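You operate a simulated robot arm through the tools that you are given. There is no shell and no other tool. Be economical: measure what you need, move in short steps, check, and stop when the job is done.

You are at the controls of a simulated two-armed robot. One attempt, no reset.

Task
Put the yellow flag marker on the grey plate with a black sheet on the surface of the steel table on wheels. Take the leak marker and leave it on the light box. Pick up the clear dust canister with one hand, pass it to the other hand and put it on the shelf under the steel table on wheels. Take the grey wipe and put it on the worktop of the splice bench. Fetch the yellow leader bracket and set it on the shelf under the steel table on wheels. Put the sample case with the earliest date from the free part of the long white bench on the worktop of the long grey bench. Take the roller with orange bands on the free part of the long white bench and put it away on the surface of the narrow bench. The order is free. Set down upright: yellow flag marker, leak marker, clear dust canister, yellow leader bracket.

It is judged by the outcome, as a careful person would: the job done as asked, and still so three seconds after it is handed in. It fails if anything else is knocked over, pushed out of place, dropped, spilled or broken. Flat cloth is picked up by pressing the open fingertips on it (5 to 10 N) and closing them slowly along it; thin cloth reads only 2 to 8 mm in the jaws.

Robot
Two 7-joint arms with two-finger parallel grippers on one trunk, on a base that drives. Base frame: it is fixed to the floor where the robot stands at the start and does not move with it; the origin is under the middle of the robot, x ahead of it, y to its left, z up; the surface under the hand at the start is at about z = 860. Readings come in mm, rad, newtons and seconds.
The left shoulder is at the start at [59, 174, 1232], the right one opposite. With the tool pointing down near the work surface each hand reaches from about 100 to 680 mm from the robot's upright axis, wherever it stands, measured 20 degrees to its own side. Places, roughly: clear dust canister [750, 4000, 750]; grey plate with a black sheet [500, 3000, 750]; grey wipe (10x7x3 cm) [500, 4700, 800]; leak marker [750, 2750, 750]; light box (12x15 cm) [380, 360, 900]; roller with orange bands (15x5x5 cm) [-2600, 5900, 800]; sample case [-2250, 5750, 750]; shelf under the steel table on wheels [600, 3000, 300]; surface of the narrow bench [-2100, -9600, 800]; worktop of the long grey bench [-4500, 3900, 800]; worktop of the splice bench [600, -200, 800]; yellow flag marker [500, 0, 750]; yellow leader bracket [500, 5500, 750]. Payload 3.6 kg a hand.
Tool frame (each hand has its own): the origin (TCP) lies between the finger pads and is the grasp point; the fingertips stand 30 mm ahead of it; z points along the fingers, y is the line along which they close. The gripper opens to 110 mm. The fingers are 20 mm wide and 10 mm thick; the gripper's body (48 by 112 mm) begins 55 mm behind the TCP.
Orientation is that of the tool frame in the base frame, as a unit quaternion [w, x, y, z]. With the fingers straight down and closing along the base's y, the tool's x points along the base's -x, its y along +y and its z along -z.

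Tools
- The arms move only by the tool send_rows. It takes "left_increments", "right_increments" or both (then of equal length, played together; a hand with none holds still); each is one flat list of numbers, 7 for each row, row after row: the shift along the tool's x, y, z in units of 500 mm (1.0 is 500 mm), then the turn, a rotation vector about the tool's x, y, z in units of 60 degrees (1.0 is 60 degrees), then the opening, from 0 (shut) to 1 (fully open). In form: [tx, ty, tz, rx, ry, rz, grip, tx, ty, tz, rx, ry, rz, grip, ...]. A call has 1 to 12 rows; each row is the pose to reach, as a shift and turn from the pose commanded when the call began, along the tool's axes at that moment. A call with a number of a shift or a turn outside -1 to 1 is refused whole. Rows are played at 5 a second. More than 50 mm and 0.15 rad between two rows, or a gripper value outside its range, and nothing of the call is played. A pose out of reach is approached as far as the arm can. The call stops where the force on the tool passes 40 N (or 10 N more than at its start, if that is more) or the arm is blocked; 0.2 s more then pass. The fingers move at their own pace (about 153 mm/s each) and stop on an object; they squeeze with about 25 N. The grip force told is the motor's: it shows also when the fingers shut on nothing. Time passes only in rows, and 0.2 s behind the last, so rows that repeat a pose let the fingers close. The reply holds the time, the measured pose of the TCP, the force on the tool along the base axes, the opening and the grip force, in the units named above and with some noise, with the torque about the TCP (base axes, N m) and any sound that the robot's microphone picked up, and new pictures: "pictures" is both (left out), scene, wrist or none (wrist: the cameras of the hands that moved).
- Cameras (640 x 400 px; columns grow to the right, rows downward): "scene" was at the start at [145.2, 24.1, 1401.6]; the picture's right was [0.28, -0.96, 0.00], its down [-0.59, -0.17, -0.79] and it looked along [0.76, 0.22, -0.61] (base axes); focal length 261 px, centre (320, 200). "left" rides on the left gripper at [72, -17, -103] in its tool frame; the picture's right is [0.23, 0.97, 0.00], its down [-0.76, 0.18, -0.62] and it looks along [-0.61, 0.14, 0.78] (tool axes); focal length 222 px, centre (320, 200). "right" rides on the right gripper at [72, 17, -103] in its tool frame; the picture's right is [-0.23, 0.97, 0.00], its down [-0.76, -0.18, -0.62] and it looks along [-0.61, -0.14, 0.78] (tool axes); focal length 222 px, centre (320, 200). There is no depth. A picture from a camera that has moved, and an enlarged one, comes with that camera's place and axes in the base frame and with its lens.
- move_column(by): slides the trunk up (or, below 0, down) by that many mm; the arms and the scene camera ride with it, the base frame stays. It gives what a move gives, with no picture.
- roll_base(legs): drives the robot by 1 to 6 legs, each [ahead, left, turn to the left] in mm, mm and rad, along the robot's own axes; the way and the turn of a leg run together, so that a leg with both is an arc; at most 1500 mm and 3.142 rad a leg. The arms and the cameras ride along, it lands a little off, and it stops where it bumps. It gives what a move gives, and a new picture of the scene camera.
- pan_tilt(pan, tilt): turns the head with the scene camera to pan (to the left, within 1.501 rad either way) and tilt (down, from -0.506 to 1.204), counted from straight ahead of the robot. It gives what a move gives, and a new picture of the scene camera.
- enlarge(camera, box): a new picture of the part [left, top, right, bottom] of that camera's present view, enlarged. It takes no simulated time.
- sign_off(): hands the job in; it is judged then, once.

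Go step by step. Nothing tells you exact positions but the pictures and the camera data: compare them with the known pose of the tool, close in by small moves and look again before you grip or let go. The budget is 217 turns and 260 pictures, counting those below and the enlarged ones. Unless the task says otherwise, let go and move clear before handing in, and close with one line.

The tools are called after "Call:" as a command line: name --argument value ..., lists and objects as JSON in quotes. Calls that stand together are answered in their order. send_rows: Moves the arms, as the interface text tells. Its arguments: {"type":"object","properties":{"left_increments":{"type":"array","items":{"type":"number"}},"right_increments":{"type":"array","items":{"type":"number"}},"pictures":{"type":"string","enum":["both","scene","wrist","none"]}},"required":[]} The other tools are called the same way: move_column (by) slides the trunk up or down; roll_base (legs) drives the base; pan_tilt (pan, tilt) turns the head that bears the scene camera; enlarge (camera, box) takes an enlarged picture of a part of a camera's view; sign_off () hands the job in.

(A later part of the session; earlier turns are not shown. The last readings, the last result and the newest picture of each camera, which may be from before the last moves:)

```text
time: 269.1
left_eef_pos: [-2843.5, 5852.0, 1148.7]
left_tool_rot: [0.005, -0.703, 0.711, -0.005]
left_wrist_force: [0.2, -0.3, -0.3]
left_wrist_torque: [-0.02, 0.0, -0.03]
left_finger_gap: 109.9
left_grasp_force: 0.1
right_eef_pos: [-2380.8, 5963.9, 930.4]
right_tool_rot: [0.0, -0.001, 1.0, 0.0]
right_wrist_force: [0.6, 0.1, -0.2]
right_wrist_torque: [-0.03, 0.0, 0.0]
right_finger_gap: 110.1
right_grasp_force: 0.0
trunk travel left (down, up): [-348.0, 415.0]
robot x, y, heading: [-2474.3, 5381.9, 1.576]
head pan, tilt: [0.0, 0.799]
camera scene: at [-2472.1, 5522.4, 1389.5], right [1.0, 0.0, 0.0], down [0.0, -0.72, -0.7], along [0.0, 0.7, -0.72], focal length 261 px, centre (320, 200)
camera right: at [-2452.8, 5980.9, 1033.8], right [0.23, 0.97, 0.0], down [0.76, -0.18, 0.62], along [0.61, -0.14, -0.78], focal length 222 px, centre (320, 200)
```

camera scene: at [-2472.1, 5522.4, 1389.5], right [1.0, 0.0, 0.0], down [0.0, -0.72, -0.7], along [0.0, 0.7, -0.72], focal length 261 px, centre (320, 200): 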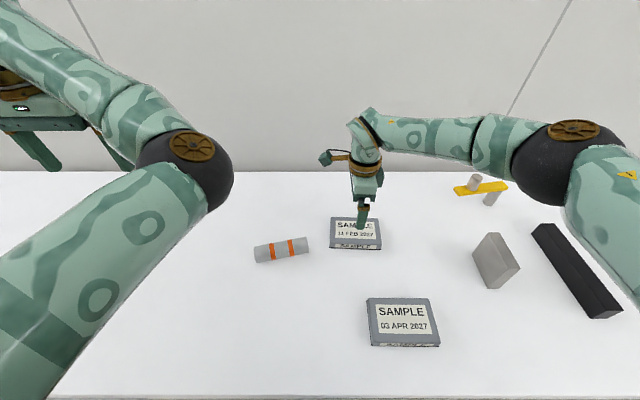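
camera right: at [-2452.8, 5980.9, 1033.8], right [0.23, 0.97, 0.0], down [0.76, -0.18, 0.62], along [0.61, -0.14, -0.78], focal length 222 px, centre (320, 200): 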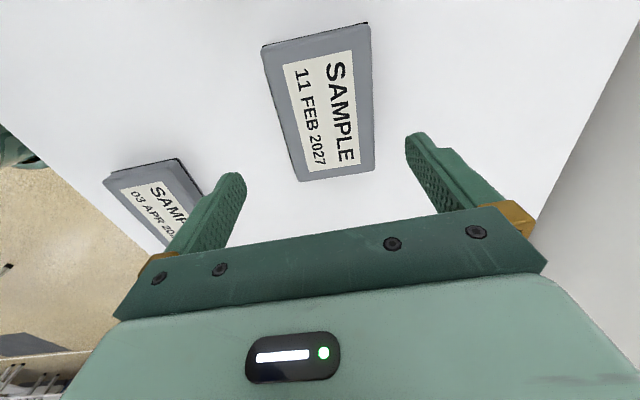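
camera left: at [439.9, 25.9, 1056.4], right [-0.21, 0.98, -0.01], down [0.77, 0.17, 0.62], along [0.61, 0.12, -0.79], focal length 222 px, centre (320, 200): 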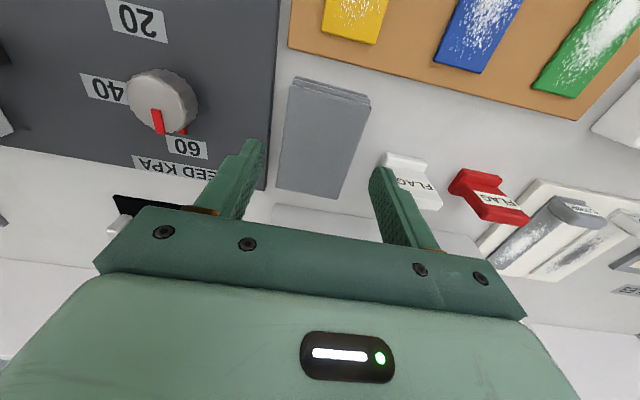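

Case centre refined to [-2378, 5971], ~88 mm across. Descending over it.

Call:
send_rows --right_increments '[-0.006, 0.015, 0.08, 0, 0, 0.046, 1, -0.006, 0.015, 0.15, 0, 0, 0.046, 1]' --pictures "wrist"

```text
time: 269.7
left_eef_pos: [-2841.8, 5850.2, 1148.7]
left_tool_rot: [0.005, -0.703, 0.711, -0.005]
left_wrist_force: [-1.4, 0.2, -0.4]
left_wrist_torque: [0.02, -0.02, 0.01]
left_finger_gap: 110.3
left_grasp_force: 0.1
right_eef_pos: [-2379.7, 5972.0, 854.5]
right_tool_rot: [0.0, 0.024, 1.0, 0.0]
right_wrist_force: [-0.4, 0.3, 0.0]
right_wrist_torque: [-0.02, 0.01, -0.02]
right_finger_gap: 110.1
right_grasp_force: 0.0
trunk travel left (down, up): [-348.0, 415.0]
robot x, y, heading: [-2473.0, 5377.1, 1.576]
head pan, tilt: [0.0, 0.799]
camera right: at [-2450.0, 5991.6, 958.2], right [0.27, 0.96, 0.0], down [0.75, -0.21, 0.62], along [0.6, -0.17, -0.78], focal length 222 px, centre (320, 200)
```

right: 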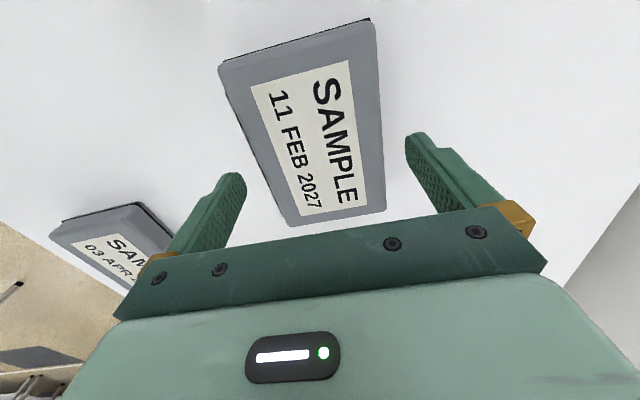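

Call:
send_rows --right_increments '[0, 0, 0.04, 0, 0, 0, 1, 0, 0, 0.077, 0, 0, 0, 1, 0, 0, 0.077, 0, 0, 0, 0.7, 0, 0, 0.077, 0, 0, 0, 0.4, 0, 0, 0.077, 0, 0, 0, 0.4]' --pictures "wrist"

```text
time: 270.9
left_eef_pos: [-2842.4, 5851.2, 1150.0]
left_tool_rot: [0.005, -0.702, 0.712, -0.005]
left_wrist_force: [0.4, -0.1, 0.1]
left_wrist_torque: [-0.02, -0.01, 0.0]
left_finger_gap: 110.0
left_grasp_force: 0.1
right_eef_pos: [-2376.3, 5969.3, 816.6]
right_tool_rot: [0.0, 0.023, 1.0, 0.0]
right_wrist_force: [0.2, -0.4, 2.0]
right_wrist_torque: [0.02, -0.09, 0.08]
right_finger_gap: 94.4
right_grasp_force: 24.9
trunk travel left (down, up): [-348.0, 415.0]
robot x, y, heading: [-2471.8, 5378.8, 1.573]
head pan, tilt: [0.0, 0.799]
camera right: at [-2449.1, 5990.1, 919.1], right [0.27, 0.96, 0.0], down [0.75, -0.21, 0.62], along [0.6, -0.17, -0.78], focal length 222 px, centre (320, 200)
```

right: 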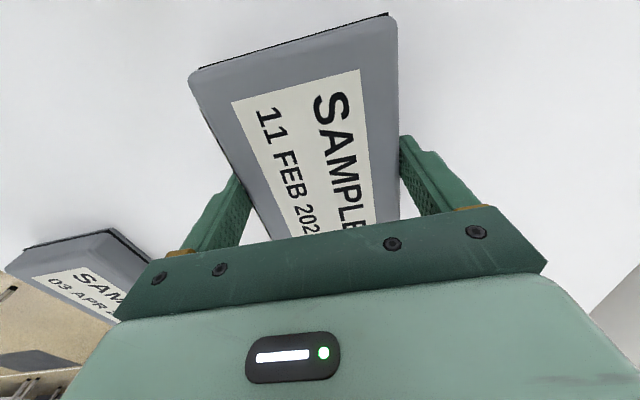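

Gripped (94 mm). Lifting and shifting it right, out of the left hand's way.

Call:
send_rows --right_increments '[0, 0, -0.08, 0, 0, 0, 0.4, 0, 0, -0.17, 0, 0, 0, 0.4, 0, 0, -0.26, 0, 0, 0, 0.4, -0.03, -0.04, -0.34, 0, 0, 0, 0.4, -0.08, -0.1, -0.38, 0, 0, 0, 0.4, -0.14, -0.17, -0.4, 0, 0, 0, 0.4, -0.2, -0.24, -0.42, 0, 0, 0, 0.4]' --left_increments '[0, 0, 0, 0, 0, 0.1, 1, 0, 0, 0, 0, 0, 0.2, 1, 0, 0, 0, 0, 0, 0.3, 1, 0, 0, 0, 0, 0, 0.4, 1, 0, 0, 0, 0, 0, 0.5, 1, 0, 0, 0, 0, 0, 0.6, 1, 0, 0, 0, 0, 0, 0.7, 1]'

```text
time: 272.5
left_eef_pos: [-2841.4, 5850.4, 1150.6]
left_tool_rot: [0.006, -0.401, 0.916, -0.003]
left_wrist_force: [0.3, -0.1, -0.3]
left_wrist_torque: [-0.01, 0.03, 0.0]
left_finger_gap: 110.0
left_grasp_force: 0.0
right_eef_pos: [-2286.1, 5847.0, 1025.8]
right_tool_rot: [0.001, 0.024, 1.0, 0.0]
right_wrist_force: [-0.1, 0.3, -0.6]
right_wrist_torque: [0.02, -0.01, -0.01]
right_finger_gap: 94.3
right_grasp_force: 25.4
trunk travel left (down, up): [-348.0, 415.0]
robot x, y, heading: [-2473.1, 5383.2, 1.578]
head pan, tilt: [0.0, 0.799]
camera scene: at [-2470.5, 5520.2, 1389.8], right [1.0, 0.0, 0.0], down [0.0, -0.72, -0.7], along [0.0, 0.7, -0.72], focal length 261 px, centre (320, 200)
camera right: at [-2357.0, 5866.5, 1128.8], right [0.27, 0.96, 0.0], down [0.75, -0.21, 0.62], along [0.6, -0.17, -0.78], focal length 222 px, centre (320, 200)
camera left: at [-2880.2, 5784.7, 1252.6], right [-0.87, 0.49, -0.01], down [0.38, 0.68, 0.63], along [0.32, 0.54, -0.78], focal length 222 px, centre (320, 200)
```

scene: 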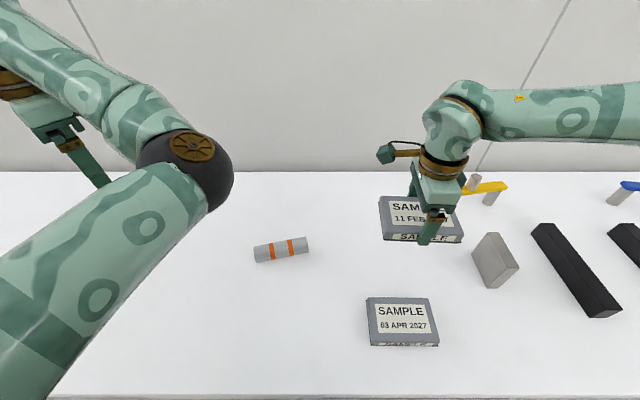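
right: 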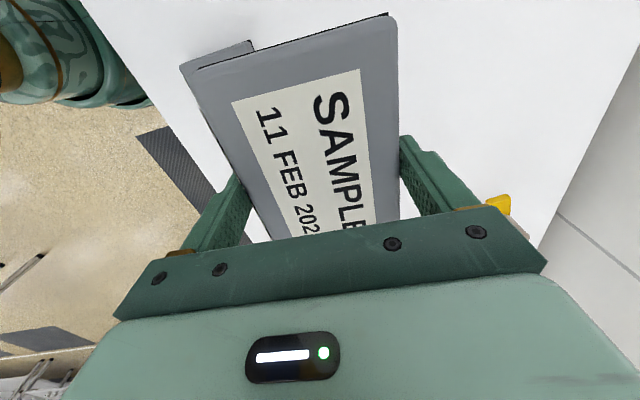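
left: 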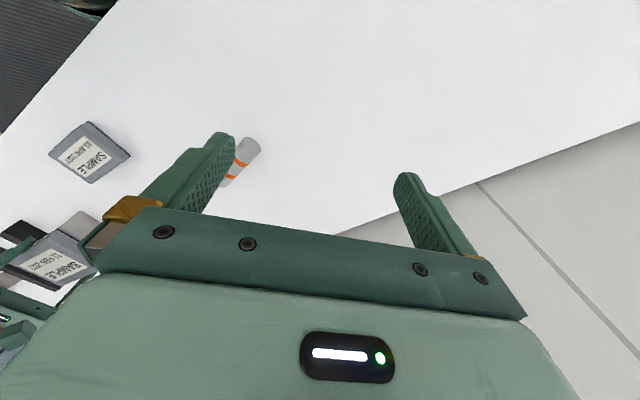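

Call:
send_rows --left_increments '[-0.057, -0.039, 0.03, 0, 0, 0.07, 1, -0.114, -0.078, 0.08, 0, 0, 0.14, 1, -0.171, -0.117, 0.13, 0, 0, 0.21, 1, -0.228, -0.156, 0.18, 0, 0, 0.28, 1, -0.286, -0.196, 0.23, 0, 0, 0.35, 1, -0.343, -0.235, 0.28, 0, 0, 0.42, 1, -0.4, -0.274, 0.33, 0, 0, 0.49, 1, -0.457, -0.313, 0.38, 0, 0, 0.55, 1, -0.457, -0.313, 0.44, 0, 0, 0.55, 1]'

```text
time: 274.5
left_eef_pos: [-2570.1, 5909.0, 932.9]
left_tool_rot: [0.008, -0.125, 0.992, -0.002]
left_wrist_force: [1.5, 0.5, 0.2]
left_wrist_torque: [0.02, 0.02, 0.01]
left_finger_gap: 110.1
left_grasp_force: 0.1
left hand out of reach, approached as far as the arm can: row 1, 2, 3, 4, 5, 6, 7, 8
right_eef_pos: [-2286.2, 5847.7, 1025.7]
right_tool_rot: [0.001, 0.023, 1.0, -0.001]
right_wrist_force: [0.7, -0.1, -0.6]
right_wrist_torque: [-0.01, -0.01, 0.0]
right_finger_gap: 94.4
right_grasp_force: 24.9
trunk travel left (down, up): [-348.0, 415.0]
robot x, y, heading: [-2475.0, 5376.1, 1.577]
head pan, tilt: [0.0, 0.799]
camera scene: at [-2472.2, 5521.6, 1389.6], right [1.0, 0.0, 0.0], down [0.0, -0.72, -0.7], along [0.0, 0.7, -0.72], focal length 261 px, centre (320, 200)
camera left: at [-2638.5, 5873.7, 1035.6], right [-0.46, 0.89, -0.01], down [0.68, 0.36, 0.63], along [0.56, 0.29, -0.77], focal length 222 px, centre (320, 200)
```

scene: 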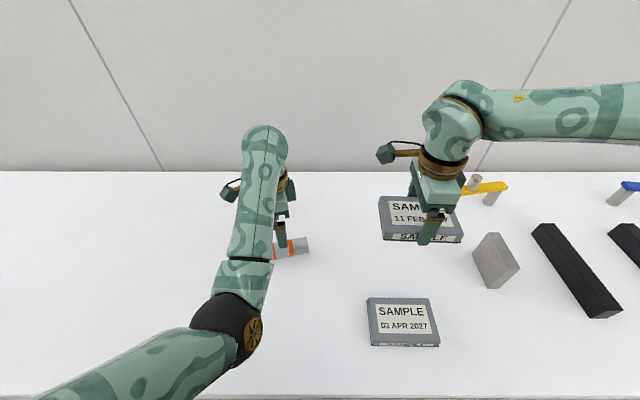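
left: 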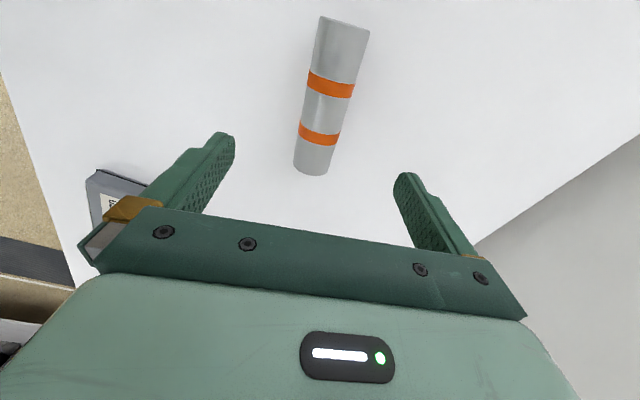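

Call:
send_rows --left_increments '[0.012, 0.007, 0.08, 0, 0, -0.02, 0.85, 0.012, 0.007, 0.15, 0, 0, -0.03, 0.85]' --pictures "wrist"

```text
time: 275.1
left_eef_pos: [-2575.8, 5915.9, 858.5]
left_tool_rot: [0.007, -0.139, 0.99, -0.002]
left_wrist_force: [0.3, -0.3, -0.8]
left_wrist_torque: [-0.01, 0.01, 0.0]
left_finger_gap: 93.6
left_grasp_force: 0.0
right_eef_pos: [-2285.9, 5847.8, 1024.9]
right_tool_rot: [0.001, 0.024, 1.0, 0.0]
right_wrist_force: [0.3, 0.2, -1.1]
right_wrist_torque: [0.01, -0.01, -0.04]
right_finger_gap: 94.3
right_grasp_force: 25.0
trunk travel left (down, up): [-348.0, 415.0]
robot x, y, heading: [-2473.6, 5379.7, 1.571]
head pan, tilt: [0.0, 0.799]
camera left: at [-2642.8, 5878.3, 961.5], right [-0.49, 0.87, -0.01], down [0.67, 0.38, 0.63], along [0.55, 0.3, -0.77], focal length 222 px, centre (320, 200)
```

left: 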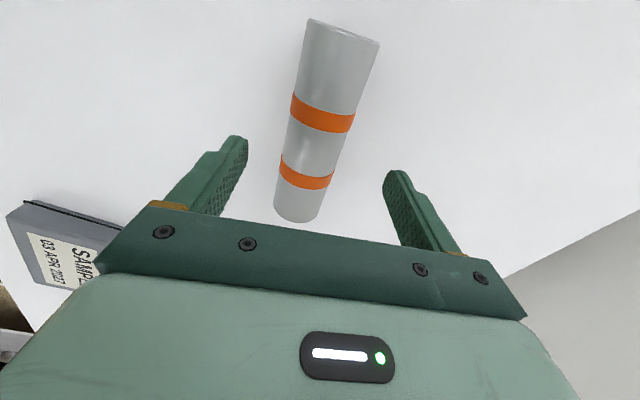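

Call:
send_rows --left_increments '[0, -0.014, 0.05, 0, 0, 0, 0.85, 0, -0.016, 0.093, 0, 0, 0, 0.85, 0, -0.016, 0.093, 0, 0, 0, 0.85]' --pictures "wrist"

```text
time: 275.9
left_eef_pos: [-2573.3, 5907.2, 812.8]
left_tool_rot: [0.005, -0.14, 0.99, -0.001]
left_wrist_force: [-0.7, 1.0, -0.5]
left_wrist_torque: [0.02, 0.01, 0.0]
left_finger_gap: 93.5
left_grasp_force: 0.1
right_eef_pos: [-2285.5, 5847.5, 1024.4]
right_tool_rot: [-0.001, 0.024, 1.0, 0.0]
right_wrist_force: [0.8, -0.2, -2.0]
right_wrist_torque: [0.0, -0.03, 0.01]
right_finger_gap: 94.2
right_grasp_force: 25.3
trunk travel left (down, up): [-348.0, 415.0]
robot x, y, heading: [-2470.8, 5377.0, 1.576]
head pan, tilt: [0.0, 0.799]
camera left: at [-2640.1, 5870.0, 914.5], right [-0.49, 0.87, -0.01], down [0.67, 0.38, 0.63], along [0.55, 0.3, -0.78], focal length 222 px, centre (320, 200)
```

left: 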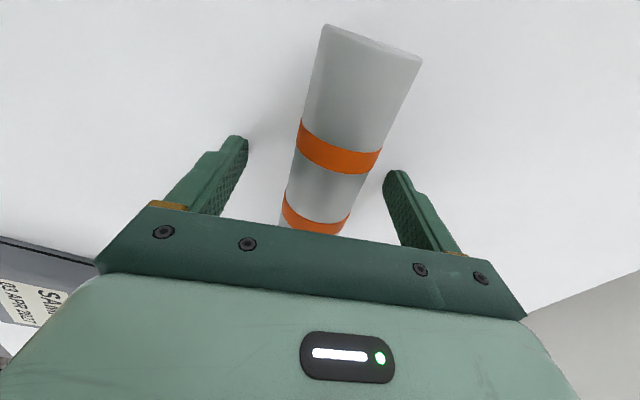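

Call:
send_rows --left_increments '[0, 0, 0, 0, 0, 0, 0.6, 0, 0, 0, 0, 0, 0, 0.4, 0, 0, 0, 0, 0, 0, 0.1, 0, 0, 0, 0, 0, 0, 0.1]' --pictures "wrist"

```text
time: 276.9
left_eef_pos: [-2573.4, 5907.3, 812.9]
left_tool_rot: [0.006, -0.14, 0.99, -0.002]
left_wrist_force: [-0.6, 0.2, 1.6]
left_wrist_torque: [0.0, 0.06, -0.1]
left_finger_gap: 42.4
left_grasp_force: 24.7
right_eef_pos: [-2286.2, 5846.5, 1024.4]
right_tool_rot: [0.0, 0.024, 1.0, 0.0]
right_wrist_force: [0.4, -0.4, -1.1]
right_wrist_torque: [-0.04, 0.0, -0.01]
right_finger_gap: 94.6
right_grasp_force: 24.9
trunk travel left (down, up): [-348.0, 415.0]
robot x, y, heading: [-2469.4, 5375.1, 1.573]
head pan, tilt: [0.0, 0.799]
camera left: at [-2640.1, 5870.1, 914.7], right [-0.49, 0.87, -0.01], down [0.67, 0.38, 0.63], along [0.55, 0.3, -0.77], focal length 222 px, centre (320, 200)
```

left: 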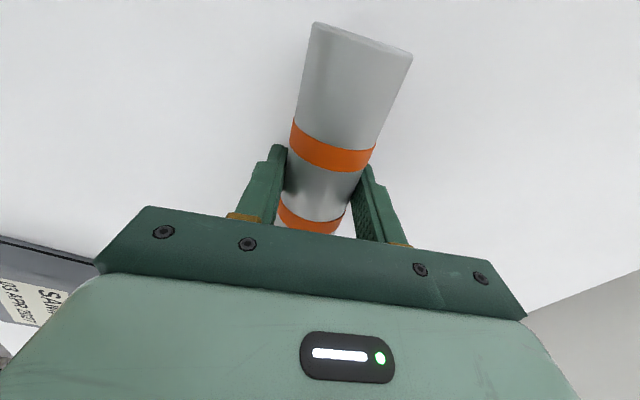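

Call:
send_rows --left_increments '[0, 0, -0.08, 0, 0, 0, 0.1, 0, 0, -0.16, 0, 0, 0, 0.1, 0, 0, -0.25, 0, 0, 0, 0.1, 0.02, -0.06, -0.32, 0, 0, 0, 0.1, 0.035, -0.12, -0.38, 0, 0, 0, 0.1, 0.055, -0.19, -0.43, 0, 0, 0, 0.1]'

```text
time: 278.3
left_eef_pos: [-2581.0, 5904.5, 946.7]
left_tool_rot: [0.003, -0.147, 0.989, 0.011]
left_wrist_force: [-0.9, -0.1, -2.1]
left_wrist_torque: [0.04, -0.04, -0.01]
left_finger_gap: 41.9
left_grasp_force: 25.3
left hand out of reach, approached as far as the arm can: row 4, 5, 6
right_eef_pos: [-2287.0, 5848.0, 1024.5]
right_tool_rot: [0.001, 0.023, 1.0, 0.0]
right_wrist_force: [-0.2, -0.7, -1.3]
right_wrist_torque: [0.0, 0.05, -0.01]
right_finger_gap: 94.4
right_grasp_force: 24.2
trunk travel left (down, up): [-348.0, 415.0]
robot x, y, heading: [-2473.3, 5381.0, 1.573]
head pan, tilt: [0.0, 0.799]
camera scene: at [-2471.7, 5521.6, 1389.6], right [1.0, 0.0, 0.0], down [0.0, -0.72, -0.7], along [0.0, 0.7, -0.72], focal length 261 px, centre (320, 200)
camera left: at [-2646.5, 5864.4, 1049.1], right [-0.5, 0.87, 0.02], down [0.67, 0.38, 0.63], along [0.54, 0.33, -0.77], focal length 222 px, centre (320, 200)
```

scene: 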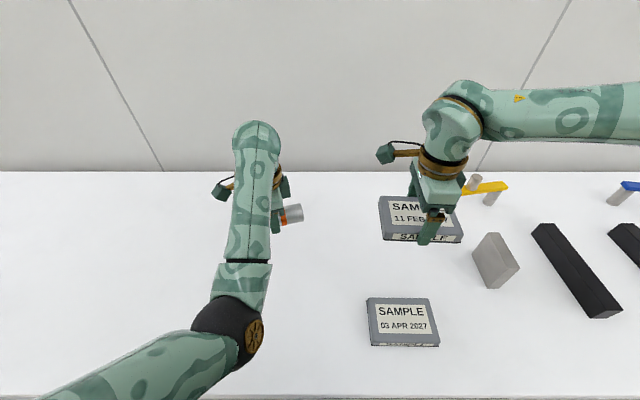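
left: 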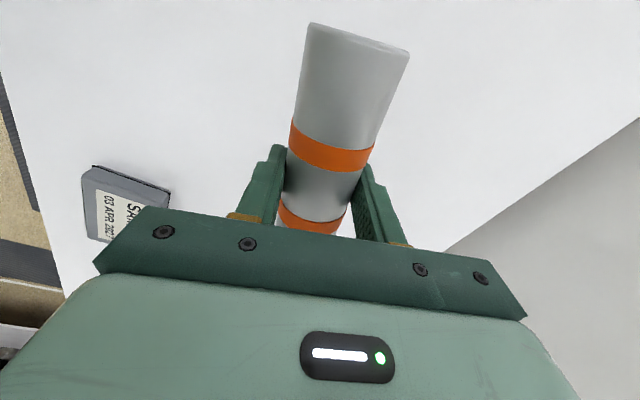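

Both objects in hand. Raising the trunk a little for clearance, then backing off and turning toward the long grey bench.

Call:
move_column --by 120

Call:
roll_base --legs '[[-750, 0, 0], [0, 0, 1.57]]'

Call:
pan_tilt --pan 0.1 --tilt 0.3

```text
time: 279.8
left_eef_pos: [-2579.8, 5898.6, 1059.5]
left_tool_rot: [0.0, -0.145, 0.989, -0.001]
left_wrist_force: [0.5, 0.2, -2.2]
left_wrist_torque: [-0.02, -0.01, -0.01]
left_finger_gap: 42.3
left_grasp_force: 25.1
right_eef_pos: [-2284.9, 5847.6, 1146.5]
right_tool_rot: [0.001, 0.023, 1.0, 0.0]
right_wrist_force: [-0.7, 0.1, -1.3]
right_wrist_torque: [-0.04, -0.01, 0.02]
right_finger_gap: 94.6
right_grasp_force: 24.9
trunk travel left (down, up): [-468.0, 295.0]
robot x, y, heading: [-2470.8, 5380.2, 1.575]
head pan, tilt: [0.0, 0.799]
```

```text
time: 287.7
left_eef_pos: [-2996.5, 4526.7, 1062.9]
left_tool_rot: [-0.002, 0.798, -0.603, -0.002]
left_wrist_force: [0.7, 0.0, -1.7]
left_wrist_torque: [0.05, 0.0, 0.01]
left_finger_gap: 42.1
left_grasp_force: 25.0
right_eef_pos: [-2938.4, 4819.1, 1145.8]
right_tool_rot: [0.0, -0.686, 0.728, 0.0]
right_wrist_force: [-0.3, -0.4, -1.5]
right_wrist_torque: [0.01, 0.01, -0.01]
right_finger_gap: 94.3
right_grasp_force: 24.7
trunk travel left (down, up): [-468.0, 295.0]
robot x, y, heading: [-2473.0, 4620.2, 3.131]
head pan, tilt: [0.0, 0.799]
camera scene: at [-2583.2, 4625.9, 1510.7], right [0.01, 1.0, 0.0], down [0.72, -0.01, -0.7], along [-0.7, 0.01, -0.72], focal length 261 px, centre (320, 200)
```

scene: 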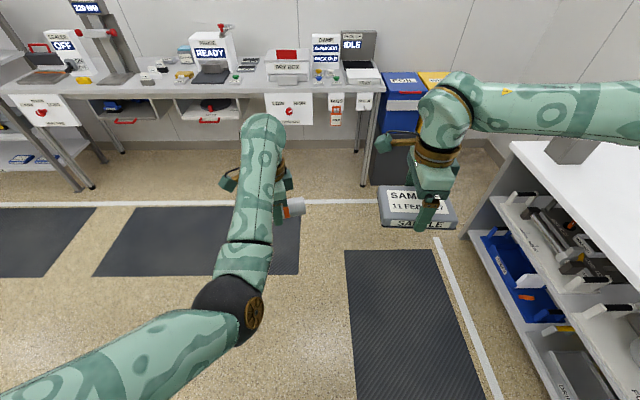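

```text
time: 288.6
left_eef_pos: [-2995.4, 4524.8, 1063.9]
left_tool_rot: [0.001, 0.798, -0.602, -0.003]
left_wrist_force: [-0.2, 0.5, -1.3]
left_wrist_torque: [-0.02, 0.01, -0.01]
left_finger_gap: 42.1
left_grasp_force: 25.3
right_eef_pos: [-2939.0, 4820.3, 1144.7]
right_tool_rot: [0.0, -0.685, 0.728, 0.0]
right_wrist_force: [-0.6, 0.4, -1.5]
right_wrist_torque: [-0.02, 0.0, 0.03]
right_finger_gap: 94.7
right_grasp_force: 25.0
trunk travel left (down, up): [-468.0, 295.0]
robot x, y, heading: [-2474.5, 4626.3, 3.133]
head pan, tilt: [0.099, 0.3]
camera scene: at [-2595.5, 4617.0, 1555.0], right [-0.09, 1.0, 0.0], down [0.3, 0.03, -0.95], along [-0.95, -0.08, -0.3], focal length 261 px, centre (320, 200)
```

scene: 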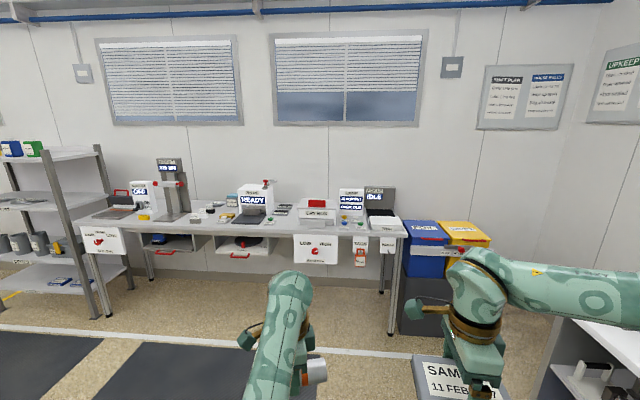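

The long grey bench runs along the left wall (front x ≈ -4220, y 2650–5010). Moving closer to find a free area.

Call:
roll_base --legs '[[1050, 500, 0.01]]'

Call:
pan_tilt --pan 0.0 --tilt 0.65

```text
time: 294.5
left_eef_pos: [-4026.8, 4022.6, 1063.5]
left_tool_rot: [0.001, 0.804, -0.595, -0.001]
left_wrist_force: [0.2, 0.5, -2.1]
left_wrist_torque: [0.05, 0.02, -0.02]
left_finger_gap: 42.1
left_grasp_force: 24.9
right_eef_pos: [-3974.9, 4315.9, 1144.0]
right_tool_rot: [0.0, -0.692, 0.722, 0.0]
right_wrist_force: [0.1, -0.5, -1.0]
right_wrist_torque: [-0.01, 0.01, 0.05]
right_finger_gap: 94.5
right_grasp_force: 24.3
trunk travel left (down, up): [-468.0, 295.0]
robot x, y, heading: [-3504.1, 4127.5, -3.134]
head pan, tilt: [0.099, 0.3]
camera scene: at [-3627.7, 4119.8, 1555.1], right [-0.11, 0.99, 0.0], down [0.29, 0.03, -0.95], along [-0.95, -0.1, -0.3], focal length 261 px, centre (320, 200)
```

scene: 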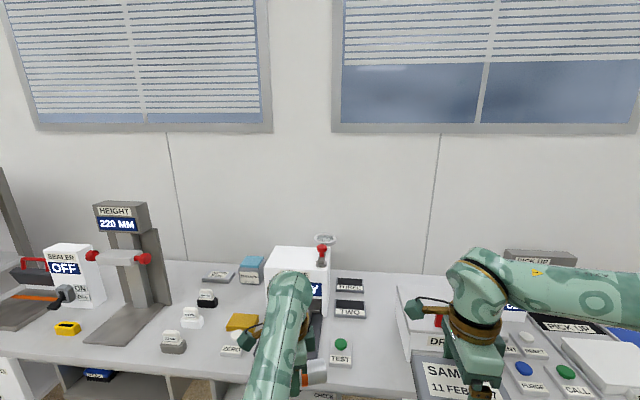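

```text
time: 295.3
left_eef_pos: [-4026.6, 4020.6, 1063.7]
left_tool_rot: [0.001, 0.804, -0.595, -0.002]
left_wrist_force: [-0.1, 0.2, -1.8]
left_wrist_torque: [-0.03, 0.02, 0.02]
left_finger_gap: 42.2
left_grasp_force: 24.8
right_eef_pos: [-3974.7, 4316.1, 1145.0]
right_tool_rot: [0.0, -0.692, 0.722, 0.001]
right_wrist_force: [-0.4, 0.1, -0.9]
right_wrist_torque: [0.02, 0.01, 0.01]
right_finger_gap: 94.5
right_grasp_force: 24.9
trunk travel left (down, up): [-468.0, 295.0]
robot x, y, heading: [-3506.1, 4131.7, -3.136]
head pan, tilt: [0.0, 0.649]
camera scene: at [-3621.3, 4129.3, 1523.4], right [-0.01, 1.0, 0.0], down [0.6, 0.0, -0.8], along [-0.8, -0.01, -0.6], focal length 261 px, centre (320, 200)
```

scene: 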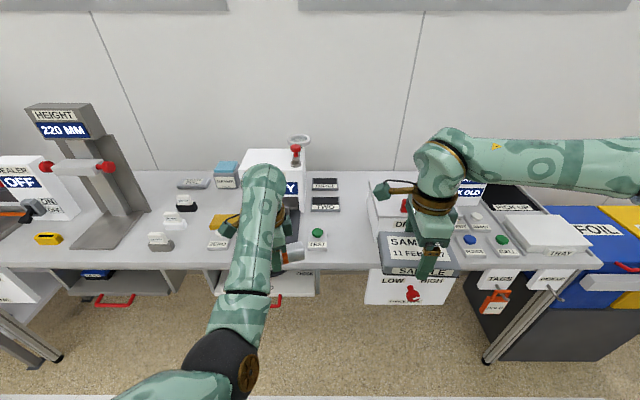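

Call:
enlarge --camera "scene" --box '[260, 160, 480, 290]'

Call:
enlarge --camera "scene" --box '[20, 150, 260, 290]'

```text
2.91 times, centred on (370, 225) of scene
camera zoom: at [-3621.3, 4129.3, 1523.4], right [-0.01, 1.0, 0.0], down [0.6, 0.0, -0.8], along [-0.8, -0.01, -0.6], focal length 759 px, centre (174, 127)
```

zoom: 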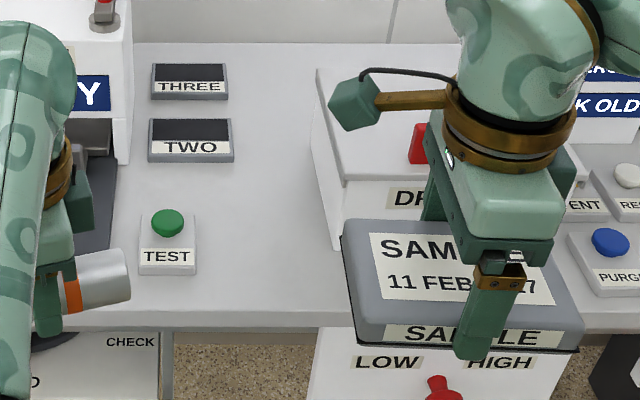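

```text
2.67 times, centred on (140, 220) of scene
camera zoom: at [-3621.3, 4129.3, 1523.4], right [-0.01, 1.0, 0.0], down [0.6, 0.0, -0.8], along [-0.8, -0.01, -0.6], focal length 696 px, centre (800, 147)
```

zoom: 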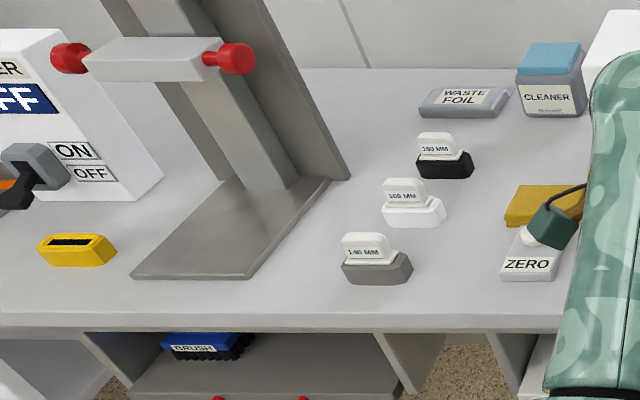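

Free spot between TEST and the dryer box: centre about [-4290, 4237]. Raising the left hand for clearance, then driving up so that the right hand is over the spot.

Call:
send_rows --left_increments '[0, 0, -0.08, 0, 0, 0, 0.1, 0, 0, -0.16, 0, 0, 0, 0.1, 0, 0, -0.24, 0, 0, 0, 0.1, 0, 0, -0.3, 0, 0, 0, 0.1]' --pictures "none"

Call:
roll_base --legs '[[220, 75, -0.005]]'

Call:
pan_tilt --pan -0.15 --tilt 0.95

```text
time: 296.3
left_eef_pos: [-4083.7, 4025.2, 1186.6]
left_tool_rot: [0.0, 0.803, -0.595, -0.001]
left_wrist_force: [0.3, -1.3, -2.1]
left_wrist_torque: [0.01, 0.0, 0.02]
left_finger_gap: 42.1
left_grasp_force: 25.0
left hand out of reach, approached as far as the arm can: row 1, 2, 3, 4
right_eef_pos: [-3974.4, 4318.0, 1145.7]
right_tool_rot: [0.0, -0.691, 0.723, -0.001]
right_wrist_force: [-0.4, -0.3, -1.2]
right_wrist_torque: [0.0, 0.01, 0.03]
right_finger_gap: 94.3
right_grasp_force: 24.6
trunk travel left (down, up): [-468.0, 295.0]
robot x, y, heading: [-3504.8, 4130.1, -3.135]
head pan, tilt: [0.0, 0.649]
```

```text
time: 298.0
left_eef_pos: [-4304.6, 3961.7, 1185.8]
left_tool_rot: [0.0, 0.8, -0.6, -0.001]
left_wrist_force: [0.0, 0.9, -1.5]
left_wrist_torque: [-0.01, -0.02, 0.03]
left_finger_gap: 42.2
left_grasp_force: 25.3
right_eef_pos: [-4191.7, 4251.6, 1145.0]
right_tool_rot: [0.0, -0.687, 0.727, 0.0]
right_wrist_force: [0.5, -0.3, -1.4]
right_wrist_torque: [0.01, -0.02, -0.02]
right_finger_gap: 94.3
right_grasp_force: 24.9
trunk travel left (down, up): [-468.0, 295.0]
robot x, y, heading: [-3724.1, 4060.0, 3.136]
head pan, tilt: [0.0, 0.649]
camera scene: at [-3841.2, 4060.4, 1523.3], right [0.01, 1.0, 0.0], down [0.61, 0.0, -0.8], along [-0.8, 0.01, -0.61], focal length 261 px, centre (320, 200)
```

scene: 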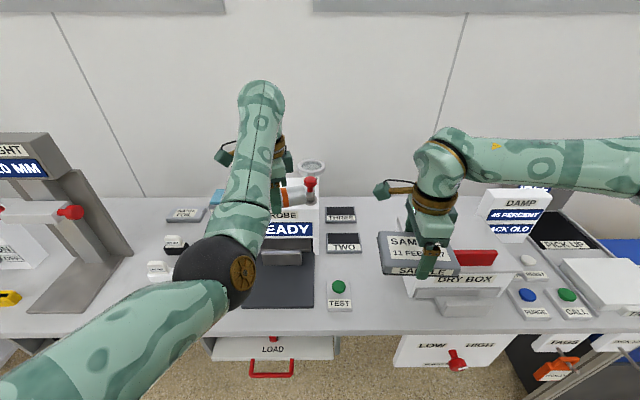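

```text
time: 298.8
left_eef_pos: [-4302.7, 3962.8, 1187.5]
left_tool_rot: [0.001, 0.8, -0.6, -0.002]
left_wrist_force: [-0.4, -0.1, -2.8]
left_wrist_torque: [-0.03, -0.01, 0.0]
left_finger_gap: 42.3
left_grasp_force: 25.1
right_eef_pos: [-4191.5, 4252.8, 1146.4]
right_tool_rot: [0.001, -0.687, 0.726, 0.0]
right_wrist_force: [0.1, -0.9, -2.3]
right_wrist_torque: [-0.01, 0.0, 0.03]
right_finger_gap: 94.2
right_grasp_force: 25.2
trunk travel left (down, up): [-468.0, 295.0]
robot x, y, heading: [-3729.9, 4062.4, 3.135]
head pan, tilt: [-0.15, 0.949]
camera scene: at [-3825.3, 4071.5, 1499.3], right [0.16, 0.99, 0.0], down [0.8, -0.13, -0.58], along [-0.58, 0.09, -0.81], focal length 261 px, centre (320, 200)
```

scene: 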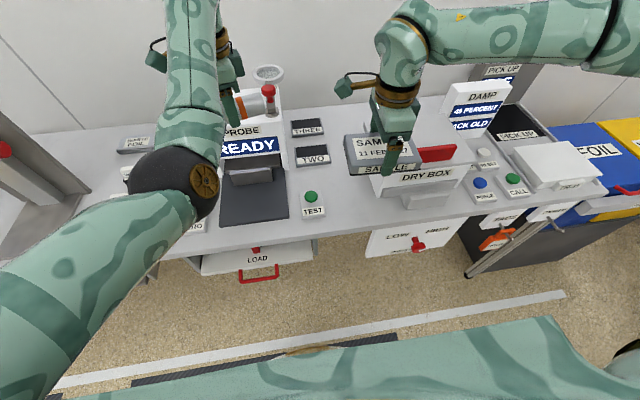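

Call:
send_rows --right_increments '[0.009, 0.021, 0.09, 0, 0, 0, 0.4, 0.018, 0.043, 0.18, 0, 0, 0, 0.4, 0.026, 0.064, 0.27, 0, 0, 0, 0.4, 0.035, 0.086, 0.35, 0, 0, 0, 0.4]'

```text
time: 299.8
left_eef_pos: [-4305.3, 3963.0, 1186.0]
left_tool_rot: [-0.001, 0.8, -0.6, -0.002]
left_wrist_force: [-0.4, 0.5, -2.9]
left_wrist_torque: [0.02, -0.05, 0.02]
left_finger_gap: 41.9
left_grasp_force: 25.2
right_eef_pos: [-4237.6, 4237.2, 965.2]
right_tool_rot: [0.0, -0.686, 0.727, 0.0]
right_wrist_force: [-1.5, -0.4, -1.4]
right_wrist_torque: [-0.01, -0.02, 0.0]
right_finger_gap: 94.8
right_grasp_force: 25.5
trunk travel left (down, up): [-468.0, 295.0]
robot x, y, heading: [-3730.1, 4057.1, 3.132]
head pan, tilt: [-0.15, 0.949]
camera scene: at [-3827.5, 4071.6, 1498.9], right [0.16, 0.99, 0.0], down [0.8, -0.13, -0.58], along [-0.57, 0.09, -0.81], focal length 261 px, centre (320, 200)
camera right: at [-4259.0, 4165.8, 1069.0], right [-0.96, 0.28, 0.0], down [0.22, 0.75, 0.62], along [0.18, 0.6, -0.78], focal length 222 px, centre (320, 200)
```

scene: 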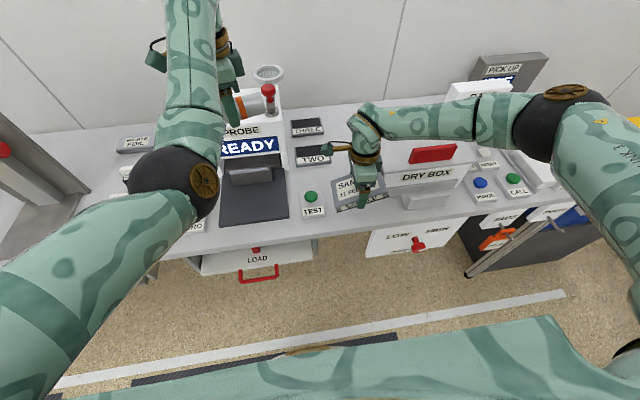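
right: 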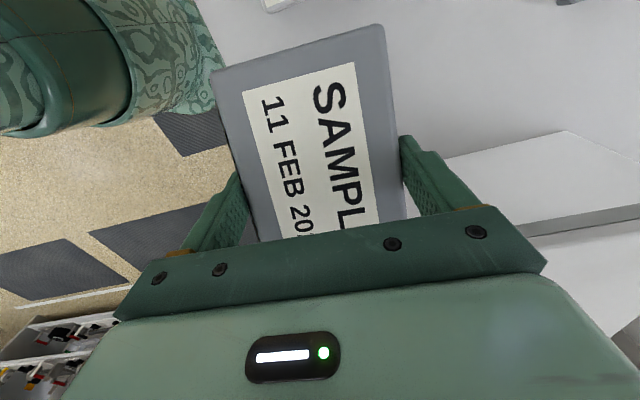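

Call:
send_rows --right_increments '[0, 0, 0.06, 0, 0, 0, 0.4, 0, 0, 0.1, 0, 0, 0, 0.4, 0, 0, 0.124, 0, 0, 0, 0.4]' --pictures "wrist"

```text
time: 300.6
left_eef_pos: [-4303.4, 3962.6, 1187.1]
left_tool_rot: [0.0, 0.799, -0.601, -0.003]
left_wrist_force: [0.1, 0.4, -2.7]
left_wrist_torque: [-0.01, 0.03, -0.02]
left_finger_gap: 42.5
left_grasp_force: 25.2
right_eef_pos: [-4236.5, 4235.8, 908.1]
right_tool_rot: [0.0, -0.686, 0.727, 0.0]
right_wrist_force: [2.0, 1.1, 2.3]
right_wrist_torque: [-0.16, -0.25, 0.09]
right_finger_gap: 94.4
right_grasp_force: 25.3
trunk travel left (down, up): [-468.0, 295.0]
robot x, y, heading: [-3723.8, 4061.6, 3.133]
head pan, tilt: [-0.15, 0.949]
camera right: at [-4257.2, 4164.5, 1011.5], right [-0.96, 0.28, 0.0], down [0.22, 0.75, 0.62], along [0.18, 0.6, -0.78], focal length 222 px, centre (320, 200)
```

right: 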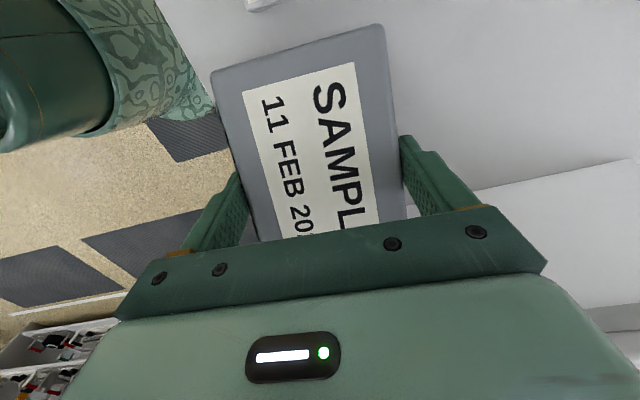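

Call:
send_rows --right_increments '[0.008, 0, 0.0, 0, 0, 0, 0.4, 0.008, 0, 0.006, 0, 0, 0, 0.4]' --pictures "none"

Call:
enlarge --camera "scene" --box '[280, 110, 480, 240]'

```text
time: 301.2
left_eef_pos: [-4302.7, 3963.3, 1186.5]
left_tool_rot: [0.002, 0.8, -0.6, -0.001]
left_wrist_force: [-0.4, -0.6, -2.1]
left_wrist_torque: [-0.01, -0.01, 0.0]
left_finger_gap: 41.8
left_grasp_force: 25.1
right_eef_pos: [-4236.7, 4233.2, 906.5]
right_tool_rot: [-0.002, -0.686, 0.727, 0.001]
right_wrist_force: [-1.0, 4.1, 15.0]
right_wrist_torque: [-0.65, -0.17, 0.09]
right_finger_gap: 95.1
right_grasp_force: 25.0
trunk travel left (down, up): [-468.0, 295.0]
robot x, y, heading: [-3727.5, 4057.5, 3.139]
head pan, tilt: [-0.15, 0.949]
```

```text
3.08 times, centred on (380, 175) of scene
camera zoom: at [-3824.6, 4071.8, 1499.5], right [0.16, 0.99, 0.0], down [0.8, -0.13, -0.58], along [-0.57, 0.09, -0.81], focal length 802 px, centre (135, 277)
```

zoom: 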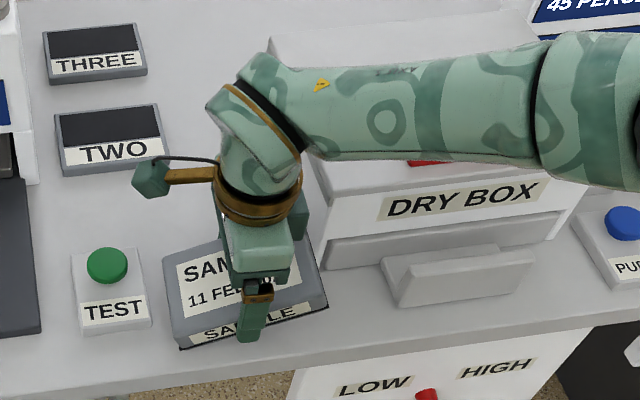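

It's touching near the TEST end; I'll lift slightly, square it up and shift 4 mm away from TEST, then set it down.

Call:
send_rows --right_increments '[0, 0, -0.016, 0, 0, 0, 0.4, -0.009, 0, -0.016, 0, 0, 0.076, 0.4, -0.009, 0, -0.004, 0, 0, 0.076, 0.4, -0.009, 0, 0.0, 0, 0, 0.076, 0.4]' --pictures "none"

Call:
enlarge --camera "scene" --box '[280, 110, 480, 240]'

```text
time: 302.2
left_eef_pos: [-4301.7, 3962.3, 1187.5]
left_tool_rot: [0.0, 0.8, -0.6, -0.002]
left_wrist_force: [-0.2, 0.2, -2.4]
left_wrist_torque: [0.0, -0.01, 0.01]
left_finger_gap: 42.0
left_grasp_force: 24.8
right_eef_pos: [-4234.8, 4238.1, 907.1]
right_tool_rot: [-0.001, -0.658, 0.753, 0.0]
right_wrist_force: [0.0, 1.0, 7.2]
right_wrist_torque: [-0.46, 0.19, -0.02]
right_finger_gap: 94.7
right_grasp_force: 24.5
trunk travel left (down, up): [-468.0, 295.0]
robot x, y, heading: [-3728.5, 4058.1, 3.132]
head pan, tilt: [-0.15, 0.949]
```

```text
3.08 times, centred on (380, 175) of scene
camera zoom: at [-3824.8, 4071.4, 1499.4], right [0.16, 0.99, 0.0], down [0.8, -0.13, -0.58], along [-0.57, 0.09, -0.81], focal length 802 px, centre (135, 277)
```

zoom: 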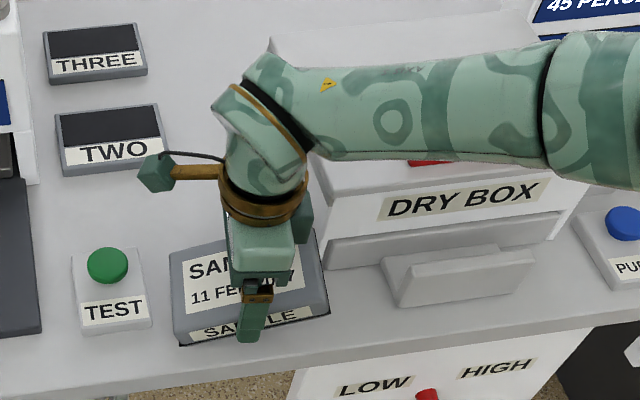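

The case sits flat in the gap. Opening and lifting straight up.

Call:
send_rows --right_increments '[0, 0, 0.001, 0, 0, 0, 0.4, 0, 0, 0.0, 0, 0, 0, 0.95, 0, 0, 0.0, 0, 0, 0, 1, 0, 0, -0.04, 0, 0, 0, 1, 0, 0, -0.13, 0, 0, 0, 1, 0, 0, -0.22, 0, 0, 0, 1, 0, 0, -0.31, 0, 0, 0, 1]' --pictures "wrist"

Call:
enlarge --camera "scene" --box '[280, 110, 480, 240]'

```text
time: 303.8
left_eef_pos: [-4303.3, 3962.4, 1186.6]
left_tool_rot: [0.0, 0.8, -0.6, -0.003]
left_wrist_force: [-0.8, -0.2, -2.7]
left_wrist_torque: [-0.03, 0.04, 0.03]
left_finger_gap: 42.0
left_grasp_force: 24.7
right_eef_pos: [-4232.4, 4237.6, 1059.9]
right_tool_rot: [0.0, -0.658, 0.753, -0.001]
right_wrist_force: [0.7, 0.9, -0.3]
right_wrist_torque: [0.03, 0.0, 0.03]
right_finger_gap: 110.2
right_grasp_force: 0.1
trunk travel left (down, up): [-468.0, 295.0]
robot x, y, heading: [-3721.6, 4060.3, 3.135]
head pan, tilt: [-0.15, 0.949]
camera right: at [-4259.2, 4168.1, 1161.9], right [-0.93, 0.36, 0.0], down [0.28, 0.73, 0.62], along [0.22, 0.58, -0.78], focal length 222 px, centre (320, 200)
```

right: 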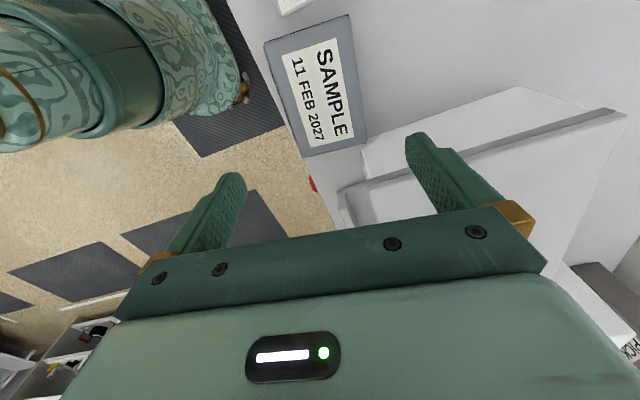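

```text
3.08 times, centred on (380, 175) of scene
camera zoom: at [-3824.8, 4071.2, 1499.3], right [0.16, 0.99, 0.0], down [0.8, -0.13, -0.58], along [-0.57, 0.09, -0.81], focal length 802 px, centre (135, 277)
```

zoom: 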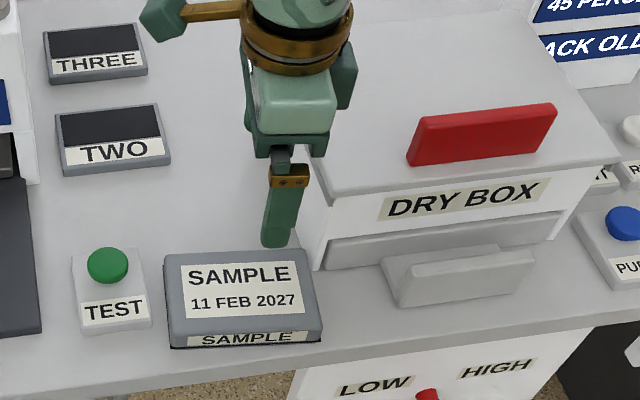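

The case rests on the grey bench between TEST and DRY BOX. Now backing off and turning to −y for the narrow bench far away.

Call:
roll_base --legs '[[-650, 0, 0], [0, 0, 1.577]]'

Call:
pan_tilt --pan 0.0 --tilt 0.25

Call:
pan_tilt --pan 0.7 --tilt 0.25

```text
time: 311.2
left_eef_pos: [-2992.3, 3472.9, 1185.7]
left_tool_rot: [0.003, 0.99, 0.139, -0.001]
left_wrist_force: [0.0, -0.4, -2.9]
left_wrist_torque: [-0.03, -0.01, -0.01]
left_finger_gap: 42.2
left_grasp_force: 25.3
right_eef_pos: [-3268.1, 3545.4, 1057.9]
right_tool_rot: [0.0, 0.998, -0.07, 0.0]
right_wrist_force: [-0.1, 0.4, -0.3]
right_wrist_torque: [-0.01, 0.04, 0.0]
right_finger_gap: 110.1
right_grasp_force: 0.0
trunk travel left (down, up): [-468.0, 295.0]
robot x, y, heading: [-3087.9, 4051.6, -1.583]
head pan, tilt: [-0.15, 0.949]
camera scene: at [-3098.1, 3950.7, 1499.2], right [-0.99, 0.16, 0.0], down [0.13, 0.8, -0.58], along [-0.09, -0.57, -0.81], focal length 261 px, centre (320, 200)
```

scene: 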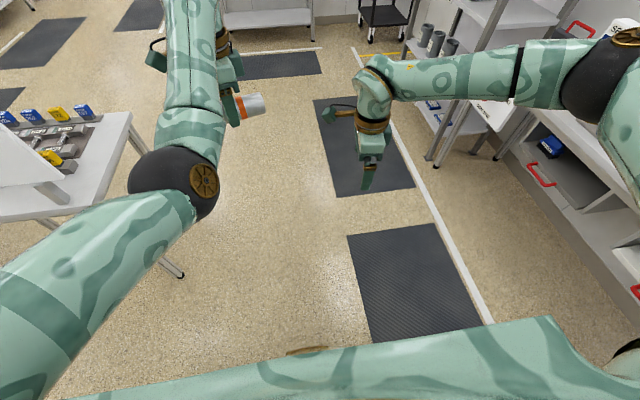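

```text
time: 312.3
left_eef_pos: [-2992.5, 3473.9, 1188.2]
left_tool_rot: [0.002, 0.99, 0.138, -0.001]
left_wrist_force: [0.0, -0.1, -2.3]
left_wrist_torque: [-0.01, 0.0, 0.02]
left_finger_gap: 41.9
left_grasp_force: 24.7
right_eef_pos: [-3267.6, 3544.9, 1058.7]
right_tool_rot: [0.0, 0.997, -0.071, 0.0]
right_wrist_force: [0.2, -0.9, 0.0]
right_wrist_torque: [-0.01, 0.01, 0.0]
right_finger_gap: 110.0
right_grasp_force: 0.1
trunk travel left (down, up): [-468.0, 295.0]
robot x, y, heading: [-3088.0, 4051.6, -1.579]
head pan, tilt: [0.0, 0.25]
camera scene: at [-3087.5, 3929.0, 1559.7], right [-1.0, 0.01, 0.0], down [0.0, 0.25, -0.97], along [-0.01, -0.97, -0.25], focal length 261 px, centre (320, 200)
```

scene: 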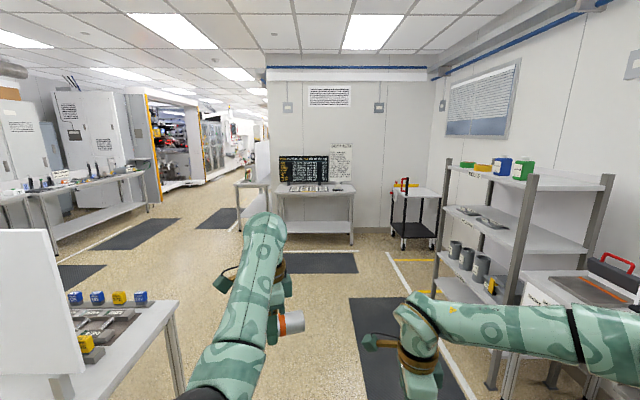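

```text
time: 313.4
left_eef_pos: [-2993.2, 3473.9, 1186.3]
left_tool_rot: [0.002, 0.99, 0.139, -0.001]
left_wrist_force: [0.0, -0.4, -2.2]
left_wrist_torque: [-0.04, -0.02, 0.02]
left_finger_gap: 42.0
left_grasp_force: 25.2
right_eef_pos: [-3267.9, 3545.2, 1058.2]
right_tool_rot: [0.001, 0.998, -0.07, 0.0]
right_wrist_force: [-0.9, 0.4, -0.5]
right_wrist_torque: [0.0, 0.01, -0.02]
right_finger_gap: 109.9
right_grasp_force: 0.0
trunk travel left (down, up): [-468.0, 295.0]
robot x, y, heading: [-3088.3, 4054.7, -1.58]
head pan, tilt: [0.7, 0.25]
camera scene: at [-3027.2, 3950.3, 1559.8], right [-0.77, -0.63, 0.0], down [-0.16, 0.19, -0.97], along [0.62, -0.75, -0.25], focal length 261 px, centre (320, 200)
```

scene: 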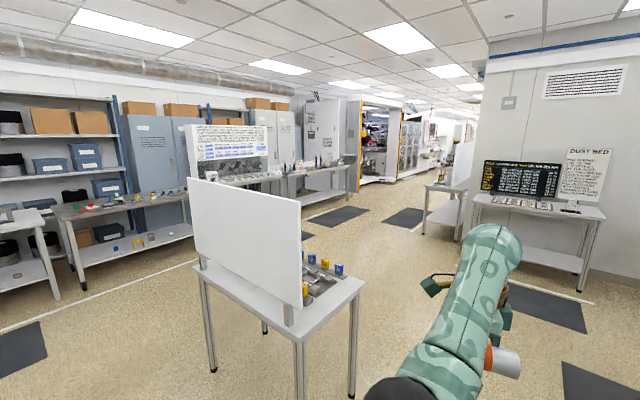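

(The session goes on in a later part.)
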